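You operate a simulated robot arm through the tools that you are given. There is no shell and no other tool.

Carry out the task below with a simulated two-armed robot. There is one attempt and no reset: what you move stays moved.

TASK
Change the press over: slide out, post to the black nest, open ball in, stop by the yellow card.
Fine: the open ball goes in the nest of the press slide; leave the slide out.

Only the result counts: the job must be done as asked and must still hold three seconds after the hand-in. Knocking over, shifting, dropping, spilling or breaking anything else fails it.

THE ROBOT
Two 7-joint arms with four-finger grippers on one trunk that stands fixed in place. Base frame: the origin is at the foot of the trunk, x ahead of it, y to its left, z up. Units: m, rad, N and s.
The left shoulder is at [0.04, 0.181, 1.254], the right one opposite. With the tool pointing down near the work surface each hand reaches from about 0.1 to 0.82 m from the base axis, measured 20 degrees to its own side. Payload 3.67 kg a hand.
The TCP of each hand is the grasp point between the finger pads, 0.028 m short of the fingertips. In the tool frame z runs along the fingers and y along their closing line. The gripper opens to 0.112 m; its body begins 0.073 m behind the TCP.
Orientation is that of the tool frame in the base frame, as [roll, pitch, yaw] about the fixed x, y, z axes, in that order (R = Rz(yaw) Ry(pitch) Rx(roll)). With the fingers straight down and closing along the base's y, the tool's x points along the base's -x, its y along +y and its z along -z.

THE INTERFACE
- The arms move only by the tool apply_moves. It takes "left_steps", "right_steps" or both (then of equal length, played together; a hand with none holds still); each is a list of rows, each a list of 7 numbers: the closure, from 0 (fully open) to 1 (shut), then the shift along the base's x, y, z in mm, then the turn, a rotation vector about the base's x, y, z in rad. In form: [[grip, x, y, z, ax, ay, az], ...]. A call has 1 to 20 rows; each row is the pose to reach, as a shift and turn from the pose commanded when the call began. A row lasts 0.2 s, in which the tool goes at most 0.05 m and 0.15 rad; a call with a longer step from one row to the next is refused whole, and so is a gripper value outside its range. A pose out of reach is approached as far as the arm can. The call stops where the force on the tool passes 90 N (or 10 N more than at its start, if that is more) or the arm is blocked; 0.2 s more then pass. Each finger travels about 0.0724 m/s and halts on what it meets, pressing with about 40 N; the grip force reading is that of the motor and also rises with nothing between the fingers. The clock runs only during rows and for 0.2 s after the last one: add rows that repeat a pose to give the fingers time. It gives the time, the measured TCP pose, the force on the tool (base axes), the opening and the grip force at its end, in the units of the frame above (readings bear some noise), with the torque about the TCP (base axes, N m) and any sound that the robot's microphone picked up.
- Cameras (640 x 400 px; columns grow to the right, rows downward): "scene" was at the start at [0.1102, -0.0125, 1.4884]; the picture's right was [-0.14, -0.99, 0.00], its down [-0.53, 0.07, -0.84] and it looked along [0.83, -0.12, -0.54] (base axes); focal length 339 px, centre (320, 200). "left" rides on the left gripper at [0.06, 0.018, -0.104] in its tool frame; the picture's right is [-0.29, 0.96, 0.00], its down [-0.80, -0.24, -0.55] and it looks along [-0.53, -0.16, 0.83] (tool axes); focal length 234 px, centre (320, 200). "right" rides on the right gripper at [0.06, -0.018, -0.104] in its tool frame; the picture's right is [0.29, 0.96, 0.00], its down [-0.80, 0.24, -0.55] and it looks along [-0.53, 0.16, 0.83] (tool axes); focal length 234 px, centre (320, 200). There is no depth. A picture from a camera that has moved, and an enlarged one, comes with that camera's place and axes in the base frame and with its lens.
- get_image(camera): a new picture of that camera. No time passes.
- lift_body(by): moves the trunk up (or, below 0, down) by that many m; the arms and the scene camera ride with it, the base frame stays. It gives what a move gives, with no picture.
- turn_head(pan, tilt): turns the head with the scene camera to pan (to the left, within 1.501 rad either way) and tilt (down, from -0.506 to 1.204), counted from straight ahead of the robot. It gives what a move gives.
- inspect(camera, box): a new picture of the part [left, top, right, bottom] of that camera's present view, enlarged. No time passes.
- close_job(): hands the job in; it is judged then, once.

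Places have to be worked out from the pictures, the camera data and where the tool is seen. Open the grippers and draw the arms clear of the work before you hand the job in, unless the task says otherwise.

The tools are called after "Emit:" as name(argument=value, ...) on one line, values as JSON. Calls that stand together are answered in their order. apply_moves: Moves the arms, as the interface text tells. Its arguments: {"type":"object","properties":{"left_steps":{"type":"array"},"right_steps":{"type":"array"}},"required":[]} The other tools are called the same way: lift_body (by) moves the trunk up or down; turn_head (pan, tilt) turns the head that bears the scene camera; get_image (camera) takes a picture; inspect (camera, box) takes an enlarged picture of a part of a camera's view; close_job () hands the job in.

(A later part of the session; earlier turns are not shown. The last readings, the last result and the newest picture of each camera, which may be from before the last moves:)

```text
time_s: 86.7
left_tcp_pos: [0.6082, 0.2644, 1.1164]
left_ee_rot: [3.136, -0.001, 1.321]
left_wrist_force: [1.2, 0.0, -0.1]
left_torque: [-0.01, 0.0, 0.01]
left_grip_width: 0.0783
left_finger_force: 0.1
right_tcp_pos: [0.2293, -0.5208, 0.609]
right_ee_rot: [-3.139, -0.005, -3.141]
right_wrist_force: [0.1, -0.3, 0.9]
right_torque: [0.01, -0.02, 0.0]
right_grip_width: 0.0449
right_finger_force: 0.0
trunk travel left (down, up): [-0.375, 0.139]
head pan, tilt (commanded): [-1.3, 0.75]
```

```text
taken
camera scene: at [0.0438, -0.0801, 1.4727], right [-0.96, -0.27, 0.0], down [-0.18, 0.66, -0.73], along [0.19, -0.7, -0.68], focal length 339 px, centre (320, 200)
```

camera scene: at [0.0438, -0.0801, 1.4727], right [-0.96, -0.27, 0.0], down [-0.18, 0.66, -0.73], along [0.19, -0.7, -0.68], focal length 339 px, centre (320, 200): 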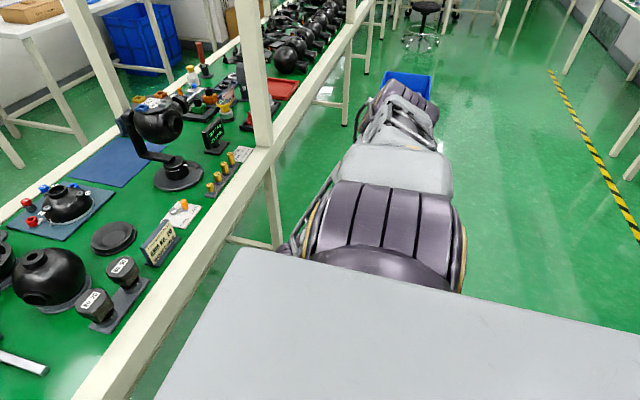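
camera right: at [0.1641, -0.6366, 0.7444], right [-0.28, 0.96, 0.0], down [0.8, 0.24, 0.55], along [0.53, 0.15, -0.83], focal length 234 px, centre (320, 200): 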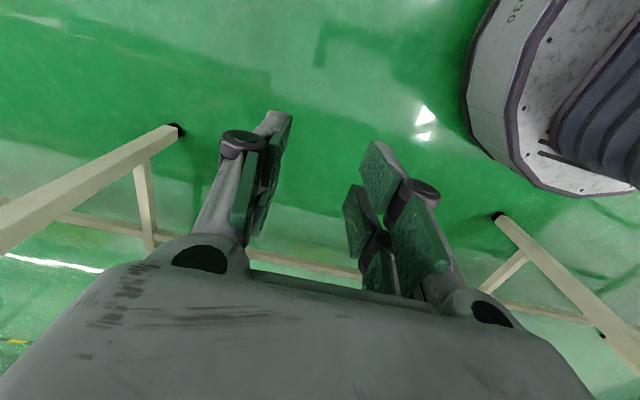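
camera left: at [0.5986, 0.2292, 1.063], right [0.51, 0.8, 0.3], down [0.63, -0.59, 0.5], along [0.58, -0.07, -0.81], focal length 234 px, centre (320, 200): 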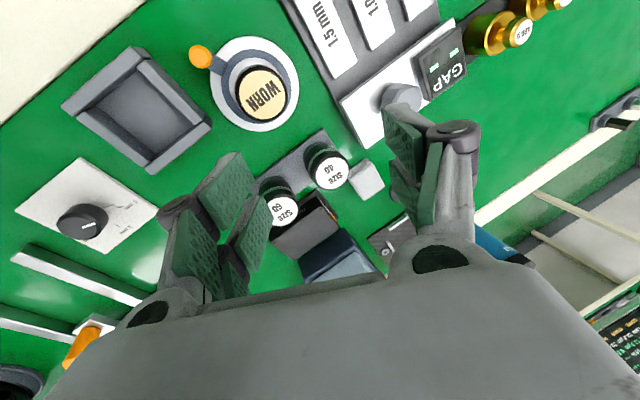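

The elbow is now just below the shoulder. I move the hand further inward to bring the elbow clearly below it.

Emit:
apply_moves(right_steps=[[0.6, 5, 20, -5, 0, 0, 0], [0.6, 10, 40, -10, 0, 0, 0], [0.6, 15, 60, -15, 0, 0, 0], [0.6, 20, 80, -20, 0, 0, 0], [0.6, 30, 100, -20, 0, 0, 0], [0.6, 40, 120, -20, 0, 0, 0]])

Emit:
get_image(camera="scene")

Emit:
get_image(camera="right")

```text
time_s: 88.1
left_tcp_pos: [0.6069, 0.2646, 1.1183]
left_ee_rot: [3.136, 0.0, 1.321]
left_wrist_force: [0.6, 0.1, 0.4]
left_torque: [0.02, 0.03, -0.03]
left_grip_width: 0.0782
left_finger_force: 0.0
right_tcp_pos: [0.2682, -0.3985, 0.5888]
right_ee_rot: [-3.141, -0.005, 3.141]
right_wrist_force: [0.1, 0.7, -0.4]
right_torque: [0.03, 0.03, -0.01]
right_grip_width: 0.0446
right_finger_force: 0.1
trunk travel left (down, up): [-0.375, 0.139]
head pan, tilt (commanded): [-1.3, 0.75]
```

```text
taken
camera scene: at [0.0441, -0.0798, 1.4727], right [-0.96, -0.27, 0.0], down [-0.18, 0.66, -0.73], along [0.19, -0.7, -0.68], focal length 339 px, centre (320, 200)
```

scene: 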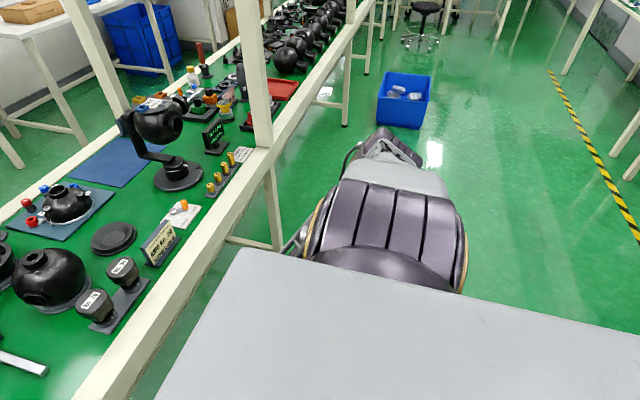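

```text
taken
camera right: at [0.2096, -0.416, 0.6935], right [-0.29, 0.96, 0.0], down [0.8, 0.24, 0.55], along [0.53, 0.16, -0.84], focal length 234 px, centre (320, 200)
```

right: 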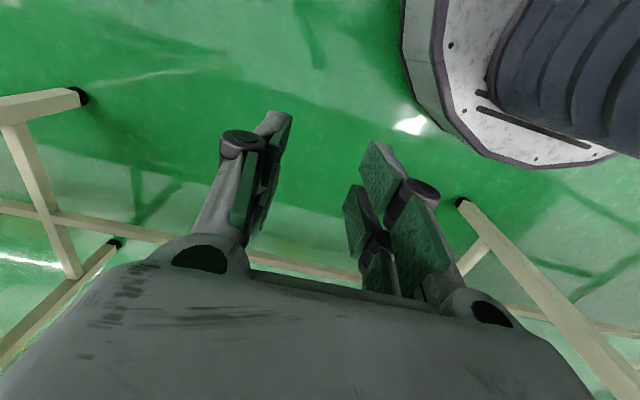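

The elbow is properly low now. I raise the hand in front of the bench to z about 1.02 and check the arm's shape.

Emit:
apply_moves(right_steps=[[0.6, 5, 4, 42, 0, 0, 0], [0.6, 10, 8, 84, 0, 0, 0], [0.6, 15, 12, 126, 0, 0, 0], [0.6, 20, 16, 168, 0, 0, 0], [0.6, 25, 20, 210, 0, 0, 0], [0.6, 32, 24, 252, 0, 0, 0], [0.6, 40, 28, 294, 0, 0, 0], [0.6, 50, 32, 336, 0, 0, 0], [0.6, 60, 36, 380, 0, 0, 0], [0.6, 72, 40, 424, 0, 0, 0]])

Emit:
get_image(camera="scene")

```text
time_s: 90.3
left_tcp_pos: [0.6078, 0.2645, 1.118]
left_ee_rot: [3.136, -0.001, 1.32]
left_wrist_force: [-0.3, 0.9, 0.1]
left_torque: [0.0, -0.03, -0.01]
left_grip_width: 0.0782
left_finger_force: 0.1
right_tcp_pos: [0.3418, -0.3599, 1.013]
right_ee_rot: [-3.14, -0.004, -3.139]
right_wrist_force: [0.0, 0.4, -0.9]
right_torque: [-0.04, 0.01, 0.01]
right_grip_width: 0.0447
right_finger_force: 0.1
trunk travel left (down, up): [-0.375, 0.139]
head pan, tilt (commanded): [-1.3, 0.75]
```

```text
taken
camera scene: at [0.0438, -0.0798, 1.4728], right [-0.96, -0.27, 0.0], down [-0.18, 0.66, -0.73], along [0.2, -0.7, -0.68], focal length 339 px, centre (320, 200)
```

scene: 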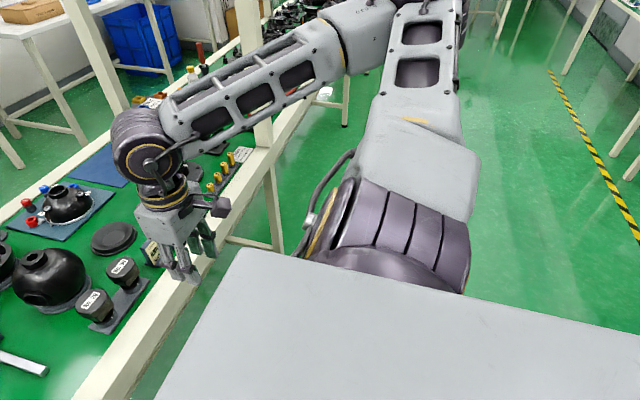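

The elbow rose again because the hand came up on the outside. I go back down, move the hand inward in front of the bench while low, and only then raise it, so that the elbow stays below the shoulder.

Emit:
apply_moves(right_steps=[[0.6, -12, -4, -44, 0, 0, 0], [0.6, -22, -8, -88, 0, 0, 0], [0.6, -32, -12, -130, 0, 0, 0], [0.6, -40, -16, -172, 0, 0, 0], [0.6, -47, -20, -214, 0, 0, 0], [0.6, -52, -24, -256, 0, 0, 0], [0.6, -57, -28, -298, 0, 0, 0], [0.6, -62, -32, -340, 0, 0, 0], [0.6, -67, -36, -382, 0, 0, 0], [0.6, -72, -40, -424, 0, 0, 0]])

Emit:
apply_moves(right_steps=[[0.6, 10, 35, 0, 0, 0, 0], [0.6, 20, 70, 0, 0, 0, 0], [0.6, 30, 105, 0, 0, 0, 0], [0.6, 42, 140, 5, 0, 0, 0], [0.6, 55, 175, 10, 0, 0, 0], [0.6, 68, 210, 15, 0, 0, 0], [0.6, 80, 240, 20, 0, 0, 0]])

Emit:
get_image(camera="scene")

Emit:
get_image(camera="right")

```text
time_s: 92.5
left_tcp_pos: [0.6066, 0.2642, 1.1173]
left_ee_rot: [3.135, 0.001, 1.321]
left_wrist_force: [0.2, -0.1, -0.1]
left_torque: [0.03, 0.02, 0.02]
left_grip_width: 0.0784
left_finger_force: 0.1
right_tcp_pos: [0.2686, -0.4024, 0.5882]
right_ee_rot: [-3.14, -0.003, 3.141]
right_wrist_force: [0.8, 0.6, 0.2]
right_torque: [0.0, 0.03, -0.01]
right_grip_width: 0.0449
right_finger_force: 0.0
trunk travel left (down, up): [-0.375, 0.139]
head pan, tilt (commanded): [-1.3, 0.75]
```

```text
time_s: 94.1
left_tcp_pos: [0.6079, 0.2667, 1.1178]
left_ee_rot: [3.134, -0.001, 1.321]
left_wrist_force: [1.0, -0.1, 0.6]
left_torque: [0.02, 0.0, -0.01]
left_grip_width: 0.0784
left_finger_force: 0.1
right_tcp_pos: [0.3495, -0.1586, 0.6089]
right_ee_rot: [-3.138, -0.003, -3.141]
right_wrist_force: [-0.5, -0.2, -0.2]
right_torque: [0.01, -0.01, -0.02]
right_grip_width: 0.0448
right_finger_force: 0.0
trunk travel left (down, up): [-0.375, 0.139]
head pan, tilt (commanded): [-1.3, 0.75]
```

```text
taken
camera scene: at [0.0445, -0.0792, 1.4728], right [-0.96, -0.27, 0.0], down [-0.18, 0.66, -0.73], along [0.19, -0.71, -0.68], focal length 339 px, centre (320, 200)
```

scene: 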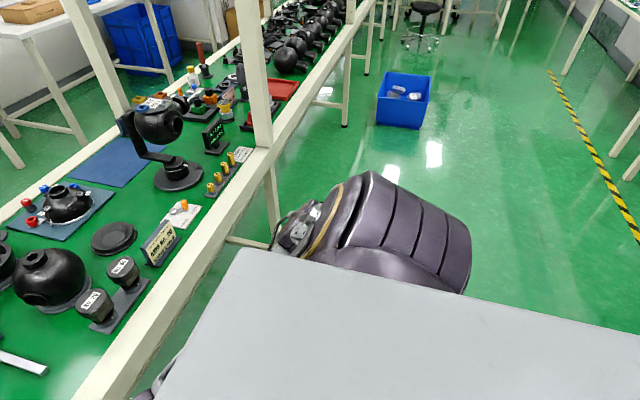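

```text
taken
camera right: at [0.2902, -0.1759, 0.7132], right [-0.29, 0.96, 0.0], down [0.8, 0.24, 0.55], along [0.53, 0.16, -0.84], focal length 234 px, centre (320, 200)
```

right: 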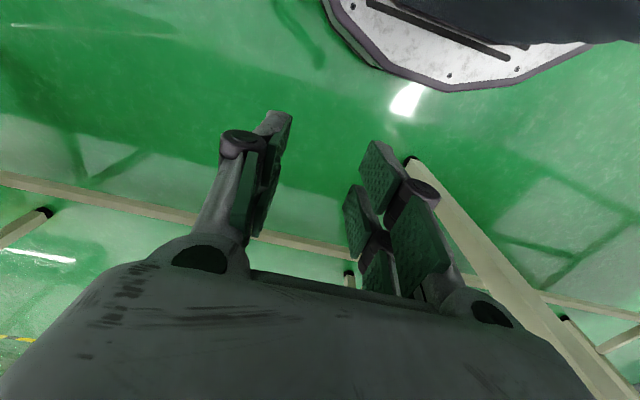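

Exactly as planned. Now I raise the hand straight up in front of the bench edge, keeping it inward.

Emit:
apply_moves(right_steps=[[0.6, 0, 0, 42, 0, 0, 0], [0.6, 0, 0, 84, 0, 0, 0], [0.6, 0, 0, 126, 0, 0, 0], [0.6, 0, 0, 168, 0, 0, 0], [0.6, 0, 0, 210, 0, 0, 0], [0.6, 5, 0, 252, 0, 0, 0], [0.6, 10, 0, 294, 0, 0, 0], [0.6, 15, 0, 336, 0, 0, 0], [0.6, 20, 0, 370, 0, 0, 0]])

Emit:
turn_head(pan=-0.7, tilt=0.9)

Emit:
get_image(camera="scene")

```text
time_s: 96.1
left_tcp_pos: [0.6076, 0.2652, 1.116]
left_ee_rot: [3.138, 0.0, 1.321]
left_wrist_force: [0.1, 0.3, -0.5]
left_torque: [0.01, 0.01, 0.0]
left_grip_width: 0.0784
left_finger_force: 0.0
right_tcp_pos: [0.3699, -0.1605, 0.9799]
right_ee_rot: [-3.137, -0.006, 3.141]
right_wrist_force: [-0.6, 0.8, -0.2]
right_torque: [-0.01, -0.01, 0.01]
right_grip_width: 0.0448
right_finger_force: 0.1
trunk travel left (down, up): [-0.375, 0.139]
head pan, tilt (commanded): [-1.3, 0.75]
```

```text
time_s: 97.1
left_tcp_pos: [0.607, 0.265, 1.1186]
left_ee_rot: [3.137, 0.001, 1.323]
left_wrist_force: [0.4, -0.1, 0.0]
left_torque: [0.01, 0.01, 0.0]
left_grip_width: 0.0783
left_finger_force: 0.1
right_tcp_pos: [0.3695, -0.1603, 0.9799]
right_ee_rot: [-3.139, -0.005, 3.141]
right_wrist_force: [-0.2, -0.4, -0.4]
right_torque: [0.02, -0.01, 0.03]
right_grip_width: 0.0449
right_finger_force: 0.0
trunk travel left (down, up): [-0.375, 0.139]
head pan, tilt (commanded): [-0.7, 0.901]
```

```text
taken
camera scene: at [0.0795, -0.0489, 1.4608], right [-0.65, -0.76, 0.0], down [-0.6, 0.51, -0.62], along [0.47, -0.4, -0.78], focal length 339 px, centre (320, 200)
```

scene: 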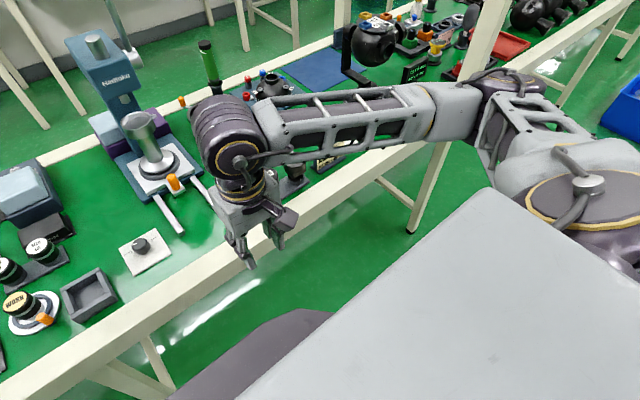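

The elbow is now out and below the shoulder, as it should be. I move forward toward the slide knob with a 0.2 rad forward tilt, staying above everything.

Emit:
apply_moves(right_steps=[[0.5, 30, 3, 0, 0, -0.02, 0], [0.5, 65, 6, 0, 0, -0.04, 0], [0.5, 100, 9, 0, 0, -0.07, 0], [0.5, 135, 12, 0, 0, -0.1, 0], [0.5, 170, 15, 0, 0, -0.13, 0], [0.5, 205, 18, 0, 0, -0.16, 0], [0.5, 240, 21, 0, 0, -0.18, 0], [0.5, 275, 25, -10, 0, -0.2, 0], [0.5, 310, 28, -20, 0, -0.2, 0]])

Emit:
turn_head(pan=-0.3, tilt=0.75)

Emit:
get_image(camera="scene")

Emit:
get_image(camera="right")

```text
time_s: 99.1
left_tcp_pos: [0.608, 0.2648, 1.1176]
left_ee_rot: [3.137, 0.001, 1.322]
left_wrist_force: [0.4, -0.2, 0.0]
left_torque: [0.01, 0.03, 0.01]
left_grip_width: 0.0783
left_finger_force: 0.0
right_tcp_pos: [0.6793, -0.1316, 0.9573]
right_ee_rot: [-3.138, 0.193, 3.142]
right_wrist_force: [0.3, -0.4, -0.1]
right_torque: [-0.01, 0.05, 0.01]
right_grip_width: 0.056
right_finger_force: 0.1
trunk travel left (down, up): [-0.375, 0.139]
head pan, tilt (commanded): [-0.7, 0.901]
```

```text
time_s: 100.0
left_tcp_pos: [0.6075, 0.2638, 1.1173]
left_ee_rot: [3.138, 0.001, 1.321]
left_wrist_force: [0.5, 0.5, -0.5]
left_torque: [0.0, 0.02, -0.01]
left_grip_width: 0.0784
left_finger_force: 0.0
right_tcp_pos: [0.677, -0.1327, 0.9586]
right_ee_rot: [-3.139, 0.194, 3.141]
right_wrist_force: [-0.1, -0.2, -0.1]
right_torque: [0.02, 0.02, 0.02]
right_grip_width: 0.0557
right_finger_force: 0.0
trunk travel left (down, up): [-0.375, 0.139]
head pan, tilt (commanded): [-0.3, 0.75]
```

```text
taken
camera scene: at [0.1008, -0.0249, 1.4727], right [-0.3, -0.95, 0.0], down [-0.65, 0.2, -0.73], along [0.7, -0.22, -0.68], focal length 339 px, centre (320, 200)
```

scene: 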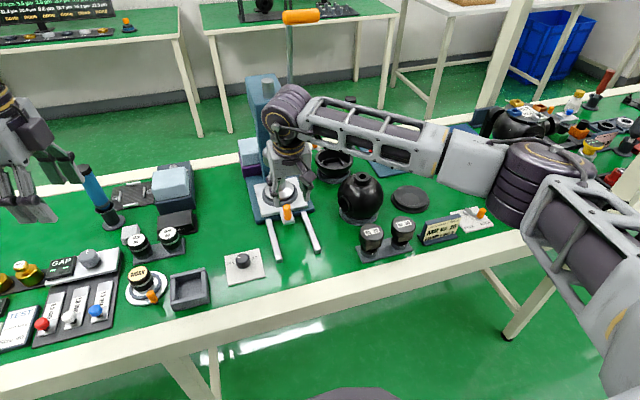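

```text
taken
camera right: at [0.5995, -0.1485, 1.0493], right [-0.28, 0.96, -0.06], down [0.67, 0.24, 0.7], along [0.68, 0.16, -0.71], focal length 234 px, centre (320, 200)
```

right: 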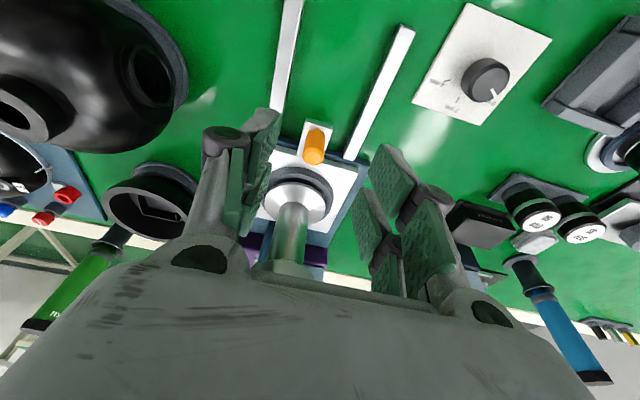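

The right arm is in good shape now. I zoom on the slide knob with the hand camera to fix its position relative to the hand.

Emit:
inspect(camera="right", box=[265, 100, 365, 200])

Emit:
inspect(camera="scene", box=[240, 130, 340, 260])

```text
4.00 times, centred on (315, 150) of right
camera zoom: at [0.5995, -0.1485, 1.0493], right [-0.28, 0.96, -0.06], down [0.67, 0.24, 0.7], along [0.68, 0.16, -0.71], focal length 937 px, centre (340, 400)
```

zoom: 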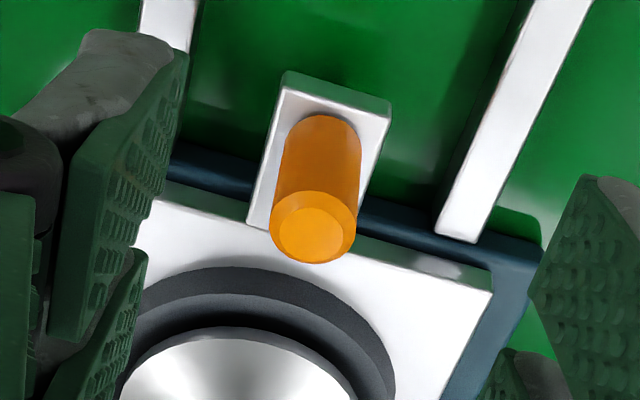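

```text
3.08 times, centred on (290, 195) of scene
camera zoom: at [0.1008, -0.0249, 1.4727], right [-0.3, -0.95, 0.0], down [-0.65, 0.2, -0.73], along [0.7, -0.22, -0.68], focal length 1044 px, centre (412, 215)
```

zoom: 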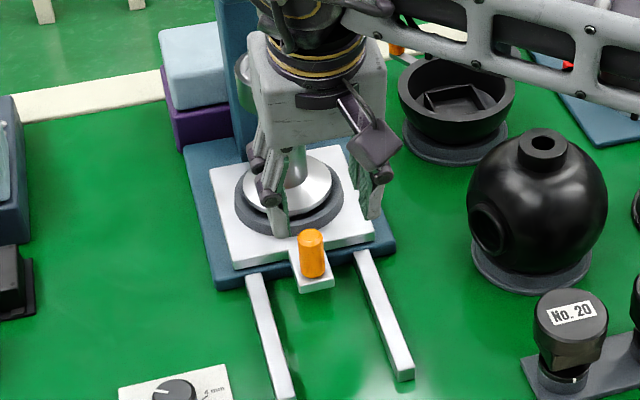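

Knob axis is at (0.728, -0.129), z 0.82-0.86. I descend with the fingers straddling it to TCP (0.720, -0.129, 0.860).

Emit:
apply_moves(right_steps=[[0.5, 20, 3, -15, 0, 0, 0], [0.5, 42, 3, -35, 0, 0, 0], [0.5, 42, 3, -60, 0, 0, 0], [0.5, 42, 3, -85, 0, 0, 0], [0.5, 42, 3, -98, 0, 0, 0], [0.5, 42, 3, -98, 0, 0, 0]])

Emit:
get_image(camera="right")

Emit:
inspect(camera="scene", box=[240, 130, 340, 260])

```text
time_s: 101.4
left_tcp_pos: [0.6074, 0.2649, 1.1171]
left_ee_rot: [3.135, -0.002, 1.321]
left_wrist_force: [-0.2, 0.0, 0.0]
left_torque: [-0.01, -0.03, -0.01]
left_grip_width: 0.0784
left_finger_force: 0.1
right_tcp_pos: [0.7213, -0.1298, 0.86]
right_ee_rot: [-3.139, 0.196, -3.142]
right_wrist_force: [-0.3, -0.1, -0.2]
right_torque: [0.01, 0.01, 0.03]
right_grip_width: 0.0562
right_finger_force: 0.0
trunk travel left (down, up): [-0.375, 0.139]
head pan, tilt (commanded): [-0.3, 0.75]
```

```text
taken
camera right: at [0.642, -0.1458, 0.9514], right [-0.28, 0.96, -0.06], down [0.67, 0.24, 0.7], along [0.68, 0.16, -0.71], focal length 234 px, centre (320, 200)
```

right: 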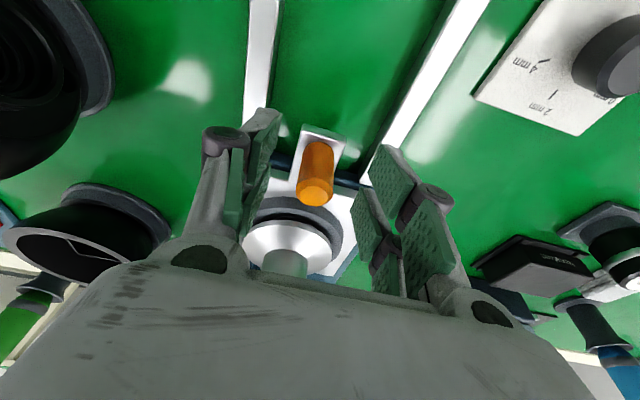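

```text
3.08 times, centred on (290, 195) of scene
camera zoom: at [0.1008, -0.0248, 1.4728], right [-0.3, -0.96, 0.0], down [-0.65, 0.2, -0.73], along [0.7, -0.22, -0.68], focal length 1044 px, centre (412, 215)
```

zoom: 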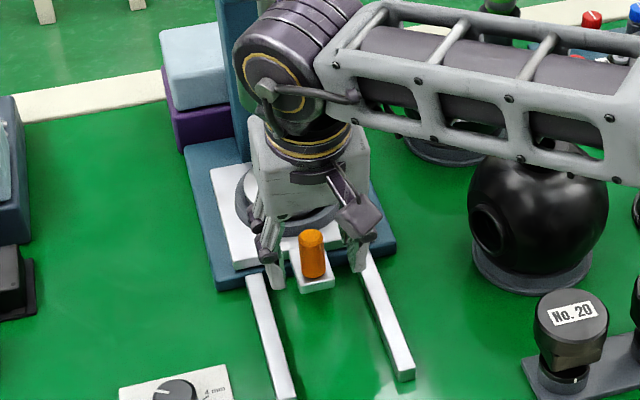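

The knob is between the fingers. I close on it.

Emit:
apply_moves(right_steps=[[0.7, 0, 0, 0, 0, 0, 0], [0.9, 0, 0, 0, 0, 0, 0], [0.95, 0, 0, 0, 0, 0, 0], [0.95, 0, 0, 0, 0, 0, 0]])

Emit:
get_image(camera="right")

```text
time_s: 102.4
left_tcp_pos: [0.6077, 0.2639, 1.1178]
left_ee_rot: [3.137, -0.001, 1.321]
left_wrist_force: [-0.8, 0.0, 0.3]
left_torque: [-0.01, 0.02, 0.01]
left_grip_width: 0.0783
left_finger_force: 0.1
right_tcp_pos: [0.7195, -0.1307, 0.86]
right_ee_rot: [-3.137, 0.195, -3.141]
right_wrist_force: [0.2, -2.4, -1.3]
right_torque: [-0.04, -0.03, -0.04]
right_grip_width: 0.0216
right_finger_force: 45.1
trunk travel left (down, up): [-0.375, 0.139]
head pan, tilt (commanded): [-0.3, 0.75]
```

```text
taken
camera right: at [0.6421, -0.1462, 0.9514], right [-0.28, 0.96, -0.06], down [0.67, 0.24, 0.7], along [0.68, 0.16, -0.71], focal length 234 px, centre (320, 200)
```

right: 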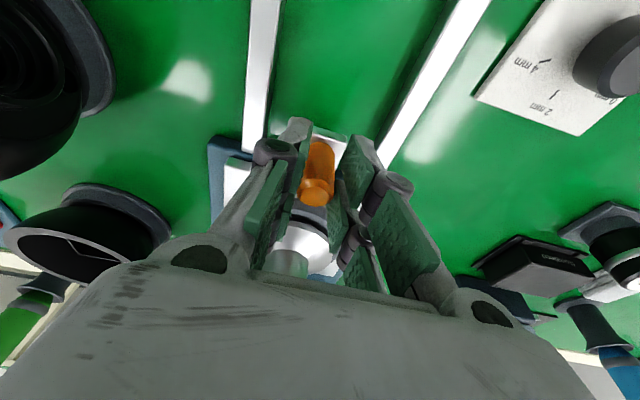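

Gripped at 22 mm (the knob). I pull the slide toward the robot slowly and watch the force.

Emit:
apply_moves(right_steps=[[0.95, -5, 0, 0, 0, 0, 0], [0.95, -12, 0, 0, 0, 0, 0], [0.95, -20, 0, 0, 0, 0, 0], [0.95, -28, 0, 0, 0, 0, 0], [0.95, -36, 0, 0, 0, 0, 0], [0.95, -44, 0, 0, 0, 0, 0], [0.95, -52, 0, 0, 0, 0, 0], [0.95, -60, 0, 0, 0, 0, 0]])

Emit:
get_image(camera="scene")

```text
time_s: 104.2
left_tcp_pos: [0.6075, 0.2641, 1.1176]
left_ee_rot: [3.138, -0.001, 1.321]
left_wrist_force: [0.0, 0.3, -0.3]
left_torque: [0.02, 0.02, -0.02]
left_grip_width: 0.0783
left_finger_force: 0.1
right_tcp_pos: [0.6597, -0.1297, 0.8609]
right_ee_rot: [-3.139, 0.196, 3.141]
right_wrist_force: [0.5, -2.8, -0.9]
right_torque: [-0.06, -0.32, -0.03]
right_grip_width: 0.0216
right_finger_force: 45.1
trunk travel left (down, up): [-0.375, 0.139]
head pan, tilt (commanded): [-0.3, 0.75]
```

```text
taken
camera scene: at [0.101, -0.0252, 1.4727], right [-0.3, -0.96, 0.0], down [-0.65, 0.2, -0.73], along [0.7, -0.22, -0.68], focal length 339 px, centre (320, 200)
```

scene: 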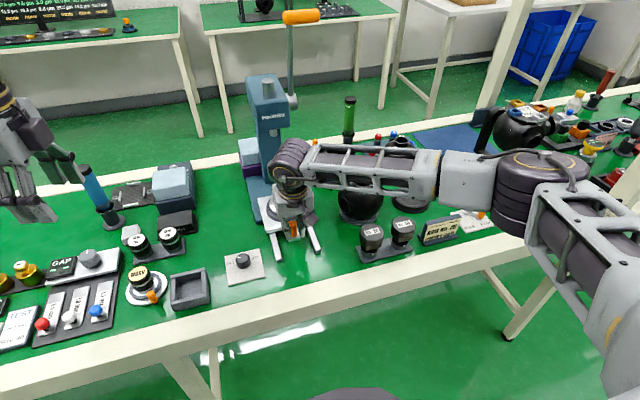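

The slide follows freely. I keep pulling gently until it reaches its end stop.

Emit:
apply_moves(right_steps=[[0.95, -6, 0, 0, 0, 0, 0], [0.95, -12, 0, 0, 0, 0, 0], [0.95, -18, 0, 0, 0, 0, 0], [0.95, -24, 0, 0, 0, 0, 0], [0.95, -30, 0, 0, 0, 0, 0], [0.95, -36, 0, 0, 0, 0, 0], [0.95, -42, 0, 0, 0, 0, 0]])

Emit:
inspect(camera="scene", box=[230, 130, 350, 280])

```text
time_s: 105.8
left_tcp_pos: [0.6082, 0.2644, 1.1181]
left_ee_rot: [3.137, 0.001, 1.321]
left_wrist_force: [-0.4, -0.3, 0.2]
left_torque: [-0.01, -0.02, 0.01]
left_grip_width: 0.0782
left_finger_force: 0.1
right_tcp_pos: [0.618, -0.1306, 0.861]
right_ee_rot: [-3.14, 0.195, -3.14]
right_wrist_force: [0.6, -1.3, -3.6]
right_torque: [0.16, -1.16, 0.06]
right_grip_width: 0.0216
right_finger_force: 45.0
trunk travel left (down, up): [-0.375, 0.139]
head pan, tilt (commanded): [-0.3, 0.75]
```

```text
2.67 times, centred on (290, 205) of scene
camera zoom: at [0.1013, -0.0249, 1.4727], right [-0.3, -0.96, 0.0], down [-0.65, 0.2, -0.73], along [0.7, -0.22, -0.68], focal length 905 px, centre (400, 187)
```

zoom: 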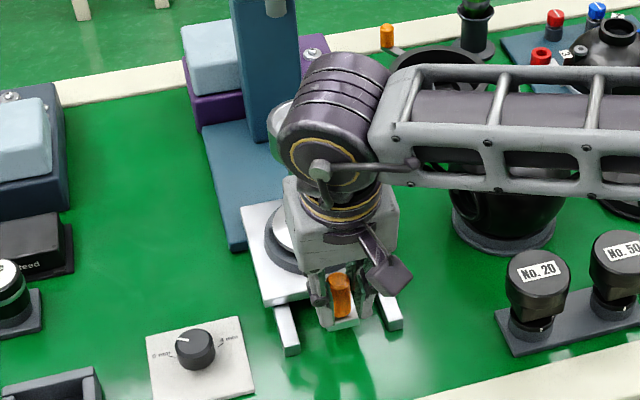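

It is 102 mm out. I pull a little more in small steps to feel for the end stop.

Emit:
apply_moves(right_steps=[[0.95, -4, 0, 0, 0, 0, 0], [0.95, -8, 0, 0, 0, 0, 0], [0.95, -12, 0, 0, 0, 0, 0], [0.95, -16, 0, 0, 0, 0, 0], [0.95, -20, 0, 0, 0, 0, 0]])

Emit:
inspect(camera="scene", box=[230, 130, 350, 280])

Emit:
get_image(camera="right")

```text
time_s: 107.0
left_tcp_pos: [0.6076, 0.2648, 1.1171]
left_ee_rot: [3.138, 0.0, 1.32]
left_wrist_force: [-0.5, 0.6, -0.6]
left_torque: [0.0, -0.01, 0.02]
left_grip_width: 0.0785
left_finger_force: 0.1
right_tcp_pos: [0.598, -0.1299, 0.86]
right_ee_rot: [-3.14, 0.195, 3.14]
right_wrist_force: [1.5, -0.7, 0.6]
right_torque: [-0.01, 0.18, -0.03]
right_grip_width: 0.0215
right_finger_force: 44.8
trunk travel left (down, up): [-0.375, 0.139]
head pan, tilt (commanded): [-0.3, 0.75]
```

```text
2.67 times, centred on (290, 205) of scene
camera zoom: at [0.1012, -0.0249, 1.4727], right [-0.3, -0.96, 0.0], down [-0.65, 0.2, -0.73], along [0.7, -0.22, -0.68], focal length 905 px, centre (400, 187)
```

zoom: 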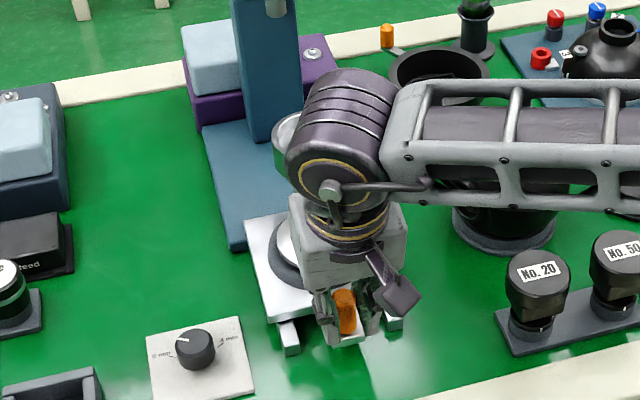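

```text
taken
camera right: at [0.5205, -0.1462, 0.9514], right [-0.28, 0.96, -0.06], down [0.67, 0.24, 0.7], along [0.68, 0.16, -0.71], focal length 234 px, centre (320, 200)
```

right: 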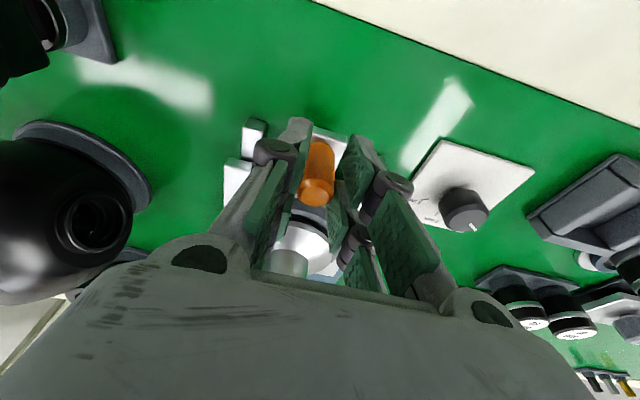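

Still moving freely at 122 mm. I continue in small steps toward the stop.

Emit:
apply_moves(right_steps=[[0.95, -4, 0, 0, 0, 0, 0], [0.95, -8, 0, 0, 0, 0, 0], [0.95, -12, 0, 0, 0, 0, 0], [0.95, -16, 0, 0, 0, 0, 0], [0.95, -20, 0, 0, 0, 0, 0]])

Emit:
inspect(camera="scene", box=[230, 130, 350, 280])

```text
time_s: 108.2
left_tcp_pos: [0.6081, 0.2656, 1.1169]
left_ee_rot: [3.137, -0.001, 1.322]
left_wrist_force: [0.7, 0.5, -0.7]
left_torque: [-0.02, 0.01, 0.03]
left_grip_width: 0.0783
left_finger_force: 0.1
right_tcp_pos: [0.5804, -0.1312, 0.8605]
right_ee_rot: [-3.138, 0.196, 3.141]
right_wrist_force: [9.9, 2.5, -5.0]
right_torque: [-0.02, -0.03, 0.07]
right_grip_width: 0.0219
right_finger_force: 44.8
trunk travel left (down, up): [-0.375, 0.139]
head pan, tilt (commanded): [-0.3, 0.75]
```

```text
2.67 times, centred on (290, 205) of scene
camera zoom: at [0.1029, -0.0246, 1.4726], right [-0.3, -0.96, 0.0], down [-0.65, 0.2, -0.73], along [0.7, -0.22, -0.68], focal length 905 px, centre (400, 187)
```

zoom: 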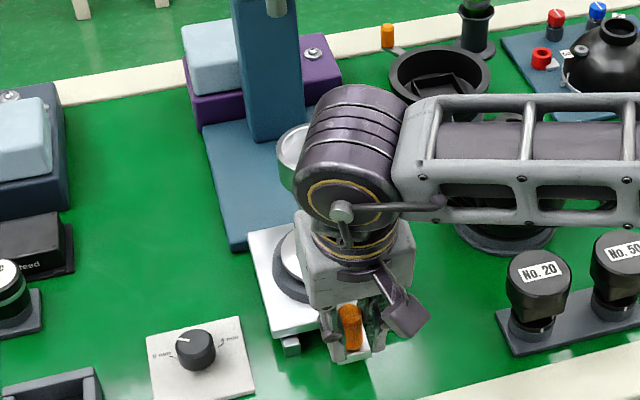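

About 10 N now pulls back at 140 mm of travel: the slide is at its end stop. I relax, open the fingers, and rise off the knob.

Emit:
apply_moves(right_steps=[[0.95, 2, 0, 0, 0, 0, 0], [0.7, 2, 0, 0, 0, 0, 0], [0.5, 2, 0, 0, 0, 0, 0], [0.4, 2, 0, 0, 0, 0, 0], [0.4, 0, 0, 20, 0, 0, 0], [0.4, -5, 0, 50, 0, 0, 0], [0.4, -15, 0, 85, 0, 0, 0], [0.4, -25, 0, 120, 0, 0, 0], [0.4, -35, 0, 155, 0, 0, 0]])

Emit:
get_image(camera="right")

Emit:
get_image(camera="scene")

```text
time_s: 110.2
left_tcp_pos: [0.6064, 0.2655, 1.1179]
left_ee_rot: [3.136, 0.001, 1.32]
left_wrist_force: [0.2, 0.3, 0.0]
left_torque: [-0.02, 0.0, 0.01]
left_grip_width: 0.0784
left_finger_force: 0.0
right_tcp_pos: [0.5427, -0.1301, 1.0167]
right_ee_rot: [-3.136, 0.195, -3.142]
right_wrist_force: [-0.8, -0.2, -1.0]
right_torque: [0.03, 0.0, 0.01]
right_grip_width: 0.0672
right_finger_force: 0.0
trunk travel left (down, up): [-0.375, 0.139]
head pan, tilt (commanded): [-0.3, 0.75]
```

```text
taken
camera right: at [0.4646, -0.1466, 1.1069], right [-0.28, 0.96, -0.06], down [0.67, 0.24, 0.7], along [0.68, 0.16, -0.71], focal length 234 px, centre (320, 200)
```

right: 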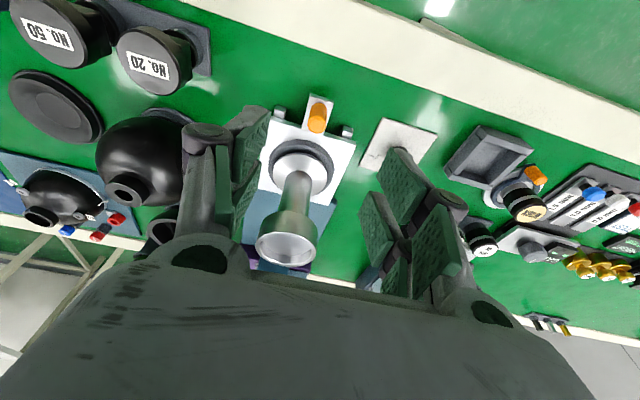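

```text
taken
camera scene: at [0.1003, -0.0246, 1.4728], right [-0.3, -0.96, 0.0], down [-0.65, 0.2, -0.73], along [0.7, -0.22, -0.68], focal length 339 px, centre (320, 200)
```

scene: 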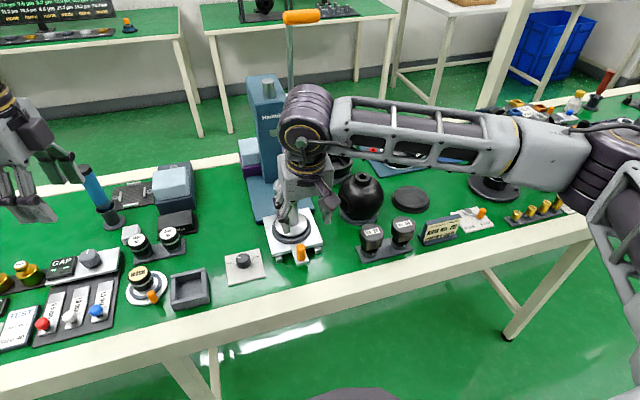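

The slide is out with the post standing. I zoom to locate the post's cup and base exactly.

Emit:
inspect(camera="right", box=[235, 85, 365, 285])

Emit:
inspect(camera="right", box=[0, 60, 200, 230])

```text
2.00 times, centred on (300, 185) of right
camera zoom: at [0.4646, -0.1466, 1.1069], right [-0.28, 0.96, -0.06], down [0.67, 0.24, 0.7], along [0.68, 0.16, -0.71], focal length 468 px, centre (360, 230)
```

zoom: 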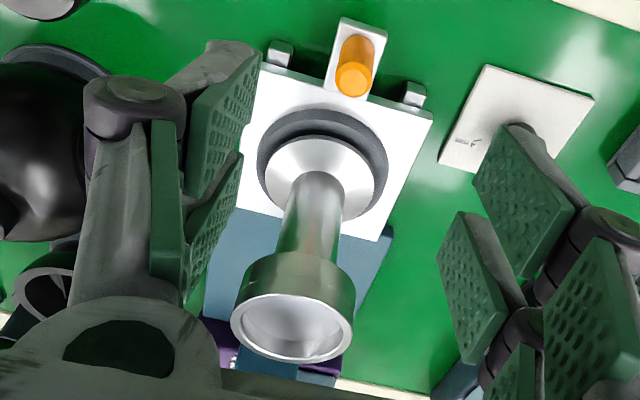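

```text
2.35 times, centred on (100, 145) of right
camera zoom: at [0.4646, -0.1466, 1.1069], right [-0.28, 0.96, -0.06], down [0.67, 0.24, 0.7], along [0.68, 0.16, -0.71], focal length 551 px, centre (838, 329)
```

zoom: 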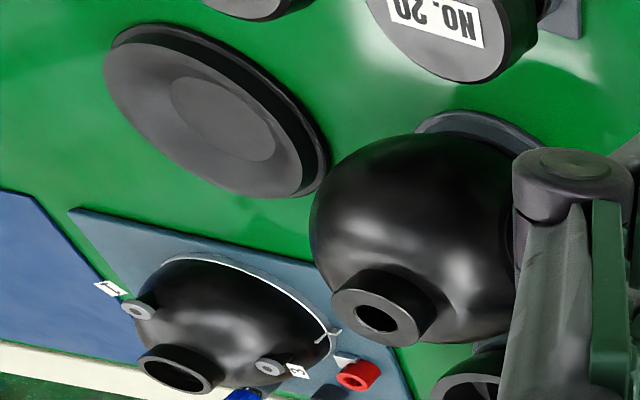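

The post's axis is at about (0.687, -0.129), cup rim z about 0.962 with 67 mm diameter. I straighten the tool, open fully, and go above the post.

Emit:
apply_moves(right_steps=[[0.1, 0, 0, 25, 0, 0.05, 0], [0, 15, 0, 50, 0, 0.1, 0], [0, 40, 0, 65, 0, 0.15, 0], [0, 75, 0, 68, 0, 0.195, 0], [0, 110, 1, 68, 0, 0.195, 0], [0, 144, 1, 68, 0, 0.195, 0], [0, 144, 1, 68, 0, 0.195, 0]])

Emit:
get_image(camera="right")

Emit:
get_image(camera="scene")

```text
time_s: 111.8
left_tcp_pos: [0.6075, 0.2641, 1.1182]
left_ee_rot: [3.135, 0.001, 1.322]
left_wrist_force: [0.8, -0.5, 0.6]
left_torque: [0.03, -0.01, 0.03]
left_grip_width: 0.0786
left_finger_force: 0.1
right_tcp_pos: [0.6865, -0.1287, 1.0845]
right_ee_rot: [-3.139, 0.002, -3.14]
right_wrist_force: [-0.8, -0.9, 0.4]
right_torque: [0.02, 0.02, 0.01]
right_grip_width: 0.1122
right_finger_force: 0.2
trunk travel left (down, up): [-0.375, 0.139]
head pan, tilt (commanded): [-0.3, 0.75]
```

```text
taken
camera right: at [0.628, -0.145, 1.1887], right [-0.29, 0.96, 0.0], down [0.8, 0.24, 0.55], along [0.53, 0.16, -0.83], focal length 234 px, centre (320, 200)
```

right: 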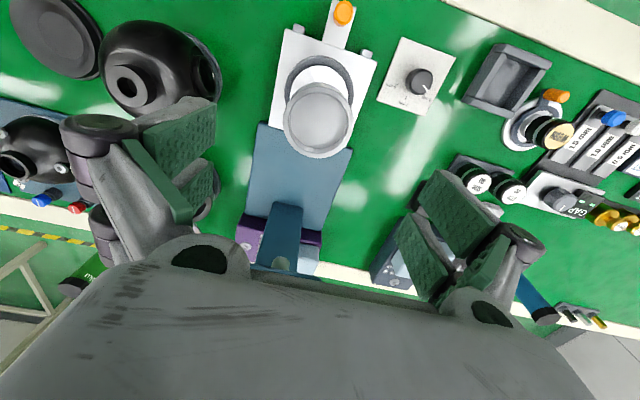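

```text
taken
camera scene: at [0.1005, -0.0252, 1.4728], right [-0.3, -0.96, 0.0], down [-0.65, 0.2, -0.73], along [0.7, -0.22, -0.68], focal length 339 px, centre (320, 200)
```

scene: 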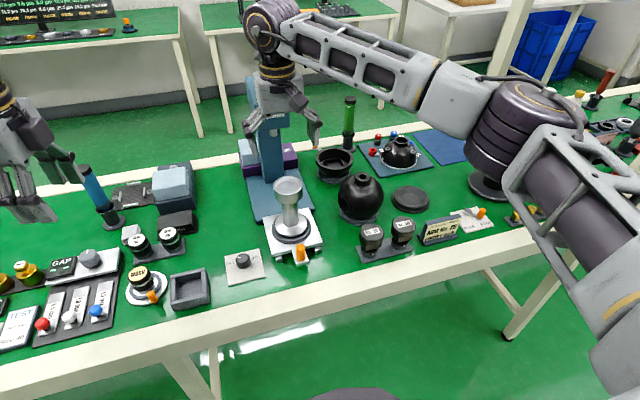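

The hand is above the post. I zoom to verify centring before descending.

Emit:
inspect(camera="right", box=[250, 30, 390, 180])

Emit:
inspect(camera="scene", box=[255, 165, 335, 270])

```text
2.67 times, centred on (320, 105) of right
camera zoom: at [0.628, -0.145, 1.1887], right [-0.29, 0.96, 0.0], down [0.8, 0.24, 0.55], along [0.53, 0.16, -0.83], focal length 624 px, centre (320, 453)
```

zoom: 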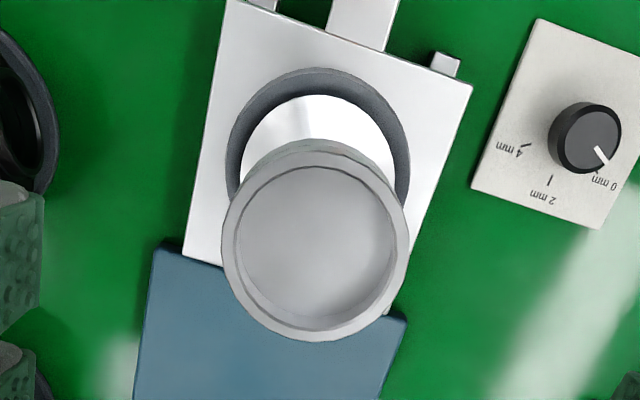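

```text
3.81 times, centred on (295, 218) of scene
camera zoom: at [0.1005, -0.0252, 1.4728], right [-0.3, -0.96, 0.0], down [-0.65, 0.2, -0.73], along [0.7, -0.22, -0.68], focal length 1292 px, centre (415, 133)
```

zoom: 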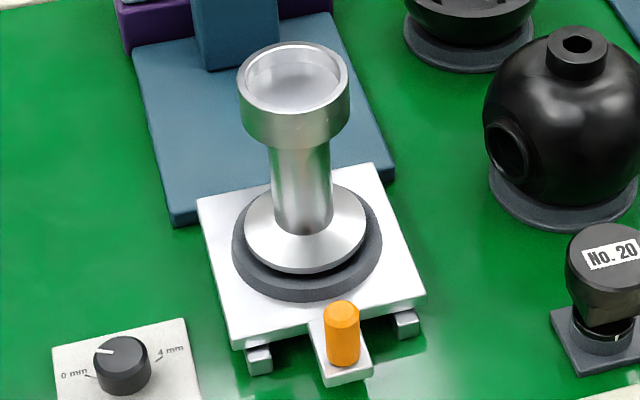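

Cup rim centre is (0.688, -0.129, 0.964), cup about 25 mm tall. I descend to TCP z 0.951 and close on the cup.

Emit:
apply_moves(right_steps=[[0, 1.5, 0, -30, 0, 0, 0], [0, 1.5, 0, -65, 0, 0, 0], [0, 1.5, 0, -100, 0, 0, 0], [0, 1.5, 0, -122, 0, 0, 0], [0, 1.5, 0, -133, 0, 0, 0], [0, 1.5, 0, -133, 0, 0, 0]])

Emit:
get_image(camera="right")

Emit:
inspect(camera="scene", box=[235, 130, 355, 280])

```text
time_s: 113.2
left_tcp_pos: [0.6082, 0.265, 1.1171]
left_ee_rot: [3.135, 0.0, 1.323]
left_wrist_force: [-0.8, 0.9, 0.1]
left_torque: [-0.01, 0.01, -0.02]
left_grip_width: 0.0783
left_finger_force: 0.0
right_tcp_pos: [0.6891, -0.1297, 0.9492]
right_ee_rot: [-3.139, 0.0, 3.141]
right_wrist_force: [0.0, 0.9, 0.5]
right_torque: [0.0, -0.01, 0.0]
right_grip_width: 0.1119
right_finger_force: 0.1
trunk travel left (down, up): [-0.375, 0.139]
head pan, tilt (commanded): [-0.3, 0.75]
```

```text
taken
camera right: at [0.6294, -0.1448, 1.0538], right [-0.29, 0.96, 0.0], down [0.8, 0.24, 0.55], along [0.53, 0.16, -0.83], focal length 234 px, centre (320, 200)
```

right: 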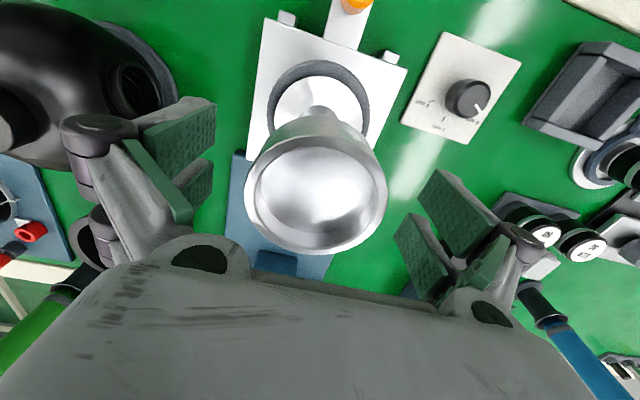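

```text
2.67 times, centred on (295, 205) of scene
camera zoom: at [0.1011, -0.0246, 1.4727], right [-0.3, -0.96, 0.0], down [-0.65, 0.2, -0.73], along [0.7, -0.22, -0.68], focal length 905 px, centre (387, 187)
```

zoom: 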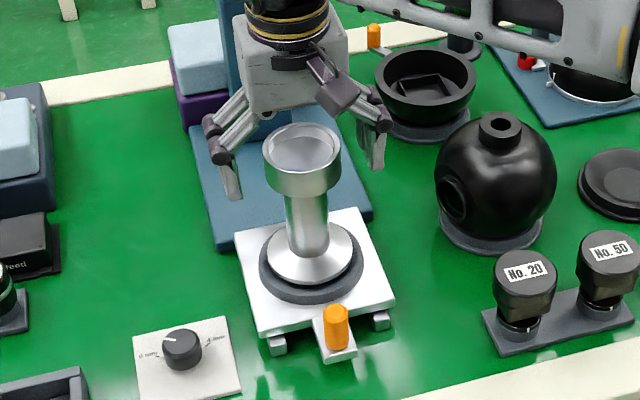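

Fingers straddle the cup evenly. I close on the cup.

Emit:
apply_moves(right_steps=[[0.2, 0, 0, 0, 0, 0, 0], [0.35, 0, 0, 0, 0, 0, 0], [0.5, 0, 0, 0, 0, 0, 0], [0.8, 0, 0, 0, 0, 0, 0], [0.8, 0, 0, 0, 0, 0, 0]])

Emit:
get_image(camera="right")

Emit:
inspect(camera="scene", box=[235, 130, 355, 280])

```text
time_s: 114.4
left_tcp_pos: [0.6081, 0.265, 1.1182]
left_ee_rot: [3.136, -0.001, 1.321]
left_wrist_force: [0.2, 0.8, 0.1]
left_torque: [0.0, -0.01, -0.01]
left_grip_width: 0.0786
left_finger_force: 0.1
right_tcp_pos: [0.689, -0.1278, 0.9501]
right_ee_rot: [-3.139, 0.003, 3.142]
right_wrist_force: [1.4, -1.9, 2.5]
right_torque: [-0.08, -0.21, -0.01]
right_grip_width: 0.0657
right_finger_force: 39.8
trunk travel left (down, up): [-0.375, 0.139]
head pan, tilt (commanded): [-0.3, 0.75]
```

```text
taken
camera right: at [0.6295, -0.1452, 1.0544], right [-0.29, 0.96, 0.0], down [0.8, 0.24, 0.55], along [0.53, 0.16, -0.83], focal length 234 px, centre (320, 200)
```

right: 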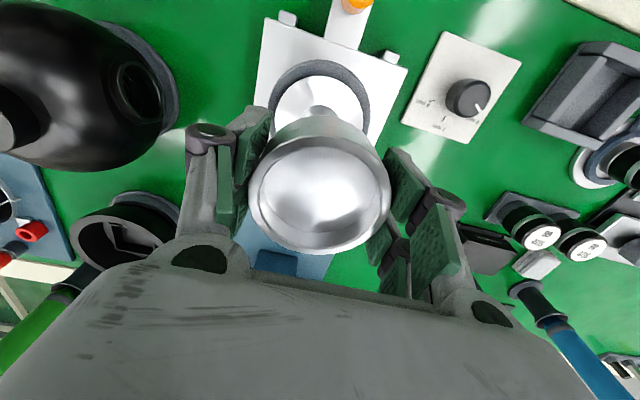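

```text
2.67 times, centred on (295, 205) of scene
camera zoom: at [0.101, -0.025, 1.4727], right [-0.3, -0.96, 0.0], down [-0.65, 0.2, -0.73], along [0.7, -0.22, -0.68], focal length 905 px, centre (387, 187)
```

zoom: 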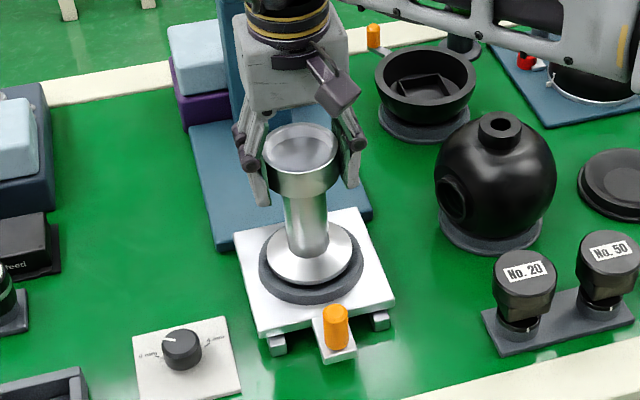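

The cup is gripped (66 mm, 40 N). I lift slowly, 30 mm first, and check the load.

Emit:
apply_moves(right_steps=[[0.8, 0, 0, 3, 0, 0, 0], [0.8, 0, 0, 8, 0, 0, 0], [0.8, 0, 0, 15, 0, 0, 0], [0.8, 0, 0, 22, 0, 0, 0], [0.8, 0, 0, 30, 0, 0, 0], [0.8, 0, 0, 30, 0, 0, 0]])

Emit:
inspect(camera="scene", box=[235, 130, 355, 280])

```text
time_s: 115.8
left_tcp_pos: [0.6088, 0.2639, 1.1174]
left_ee_rot: [3.139, 0.001, 1.32]
left_wrist_force: [0.0, 0.1, -0.2]
left_torque: [0.0, -0.01, 0.0]
left_grip_width: 0.0788
left_finger_force: 0.1
right_tcp_pos: [0.6899, -0.1308, 0.9813]
right_ee_rot: [-3.139, 0.0, -3.141]
right_wrist_force: [0.2, 0.1, -5.7]
right_torque: [-0.02, 0.01, 0.0]
right_grip_width: 0.0655
right_finger_force: 40.1
trunk travel left (down, up): [-0.375, 0.139]
head pan, tilt (commanded): [-0.3, 0.75]
```

```text
2.67 times, centred on (295, 205) of scene
camera zoom: at [0.1021, -0.0249, 1.4726], right [-0.3, -0.96, 0.0], down [-0.65, 0.2, -0.73], along [0.7, -0.22, -0.68], focal length 905 px, centre (387, 187)
```

zoom: 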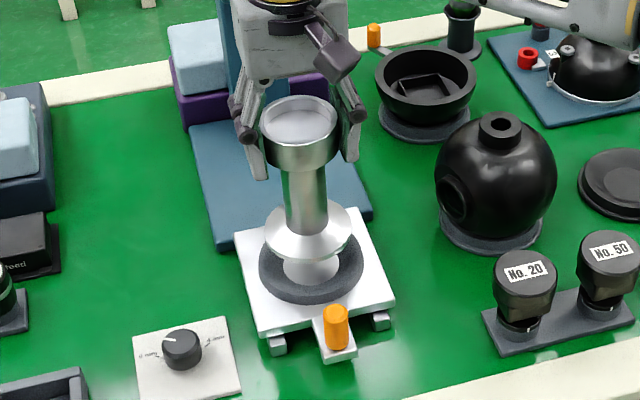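

The post weighs about 0.6 kg and has a rounded spigot below the flange. I raise it to z about 1.10 and carry it in front of the ball toward the black nest, slowly.

Emit:
apply_moves(right_steps=[[0.8, 0, 0, 20, 0, 0, 0], [0.8, 0, 0, 45, 0, 0, 0], [0.8, -5, 0, 70, 0, 0, 0], [0.8, -15, 0, 95, 0, 0, 0], [0.8, -30, -5, 115, 0, 0, 0], [0.8, -45, -15, 125, 0, 0, 0], [0.8, -60, -35, 128, 0, 0, 0], [0.8, -70, -60, 128, 0, 0, 0], [0.8, -75, -90, 128, 0, 0, 0], [0.8, -75, -120, 128, 0, 0, 0], [0.8, -75, -150, 128, 0, 0, 0]])

Emit:
get_image(camera="scene")

```text
time_s: 118.2
left_tcp_pos: [0.6075, 0.2637, 1.1171]
left_ee_rot: [3.138, -0.001, 1.322]
left_wrist_force: [-0.5, -0.4, 0.4]
left_torque: [0.04, 0.0, 0.0]
left_grip_width: 0.0785
left_finger_force: 0.0
right_tcp_pos: [0.6138, -0.2808, 1.1082]
right_ee_rot: [-3.139, 0.002, -3.142]
right_wrist_force: [0.4, 0.1, -6.0]
right_torque: [0.01, -0.02, -0.01]
right_grip_width: 0.0656
right_finger_force: 40.2
trunk travel left (down, up): [-0.375, 0.139]
head pan, tilt (commanded): [-0.3, 0.75]
```

```text
taken
camera scene: at [0.1014, -0.0265, 1.4727], right [-0.3, -0.96, 0.0], down [-0.65, 0.2, -0.73], along [0.7, -0.22, -0.68], focal length 339 px, centre (320, 200)
```

scene: 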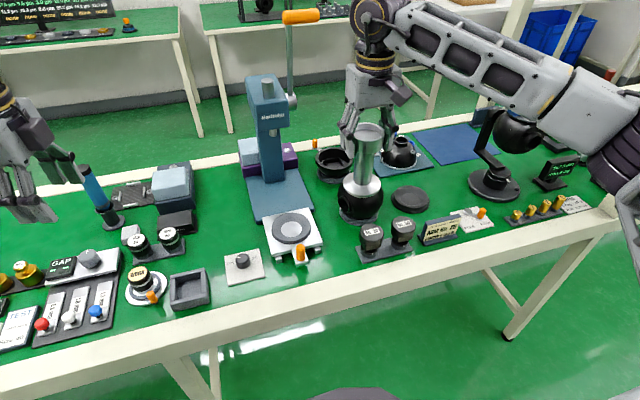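

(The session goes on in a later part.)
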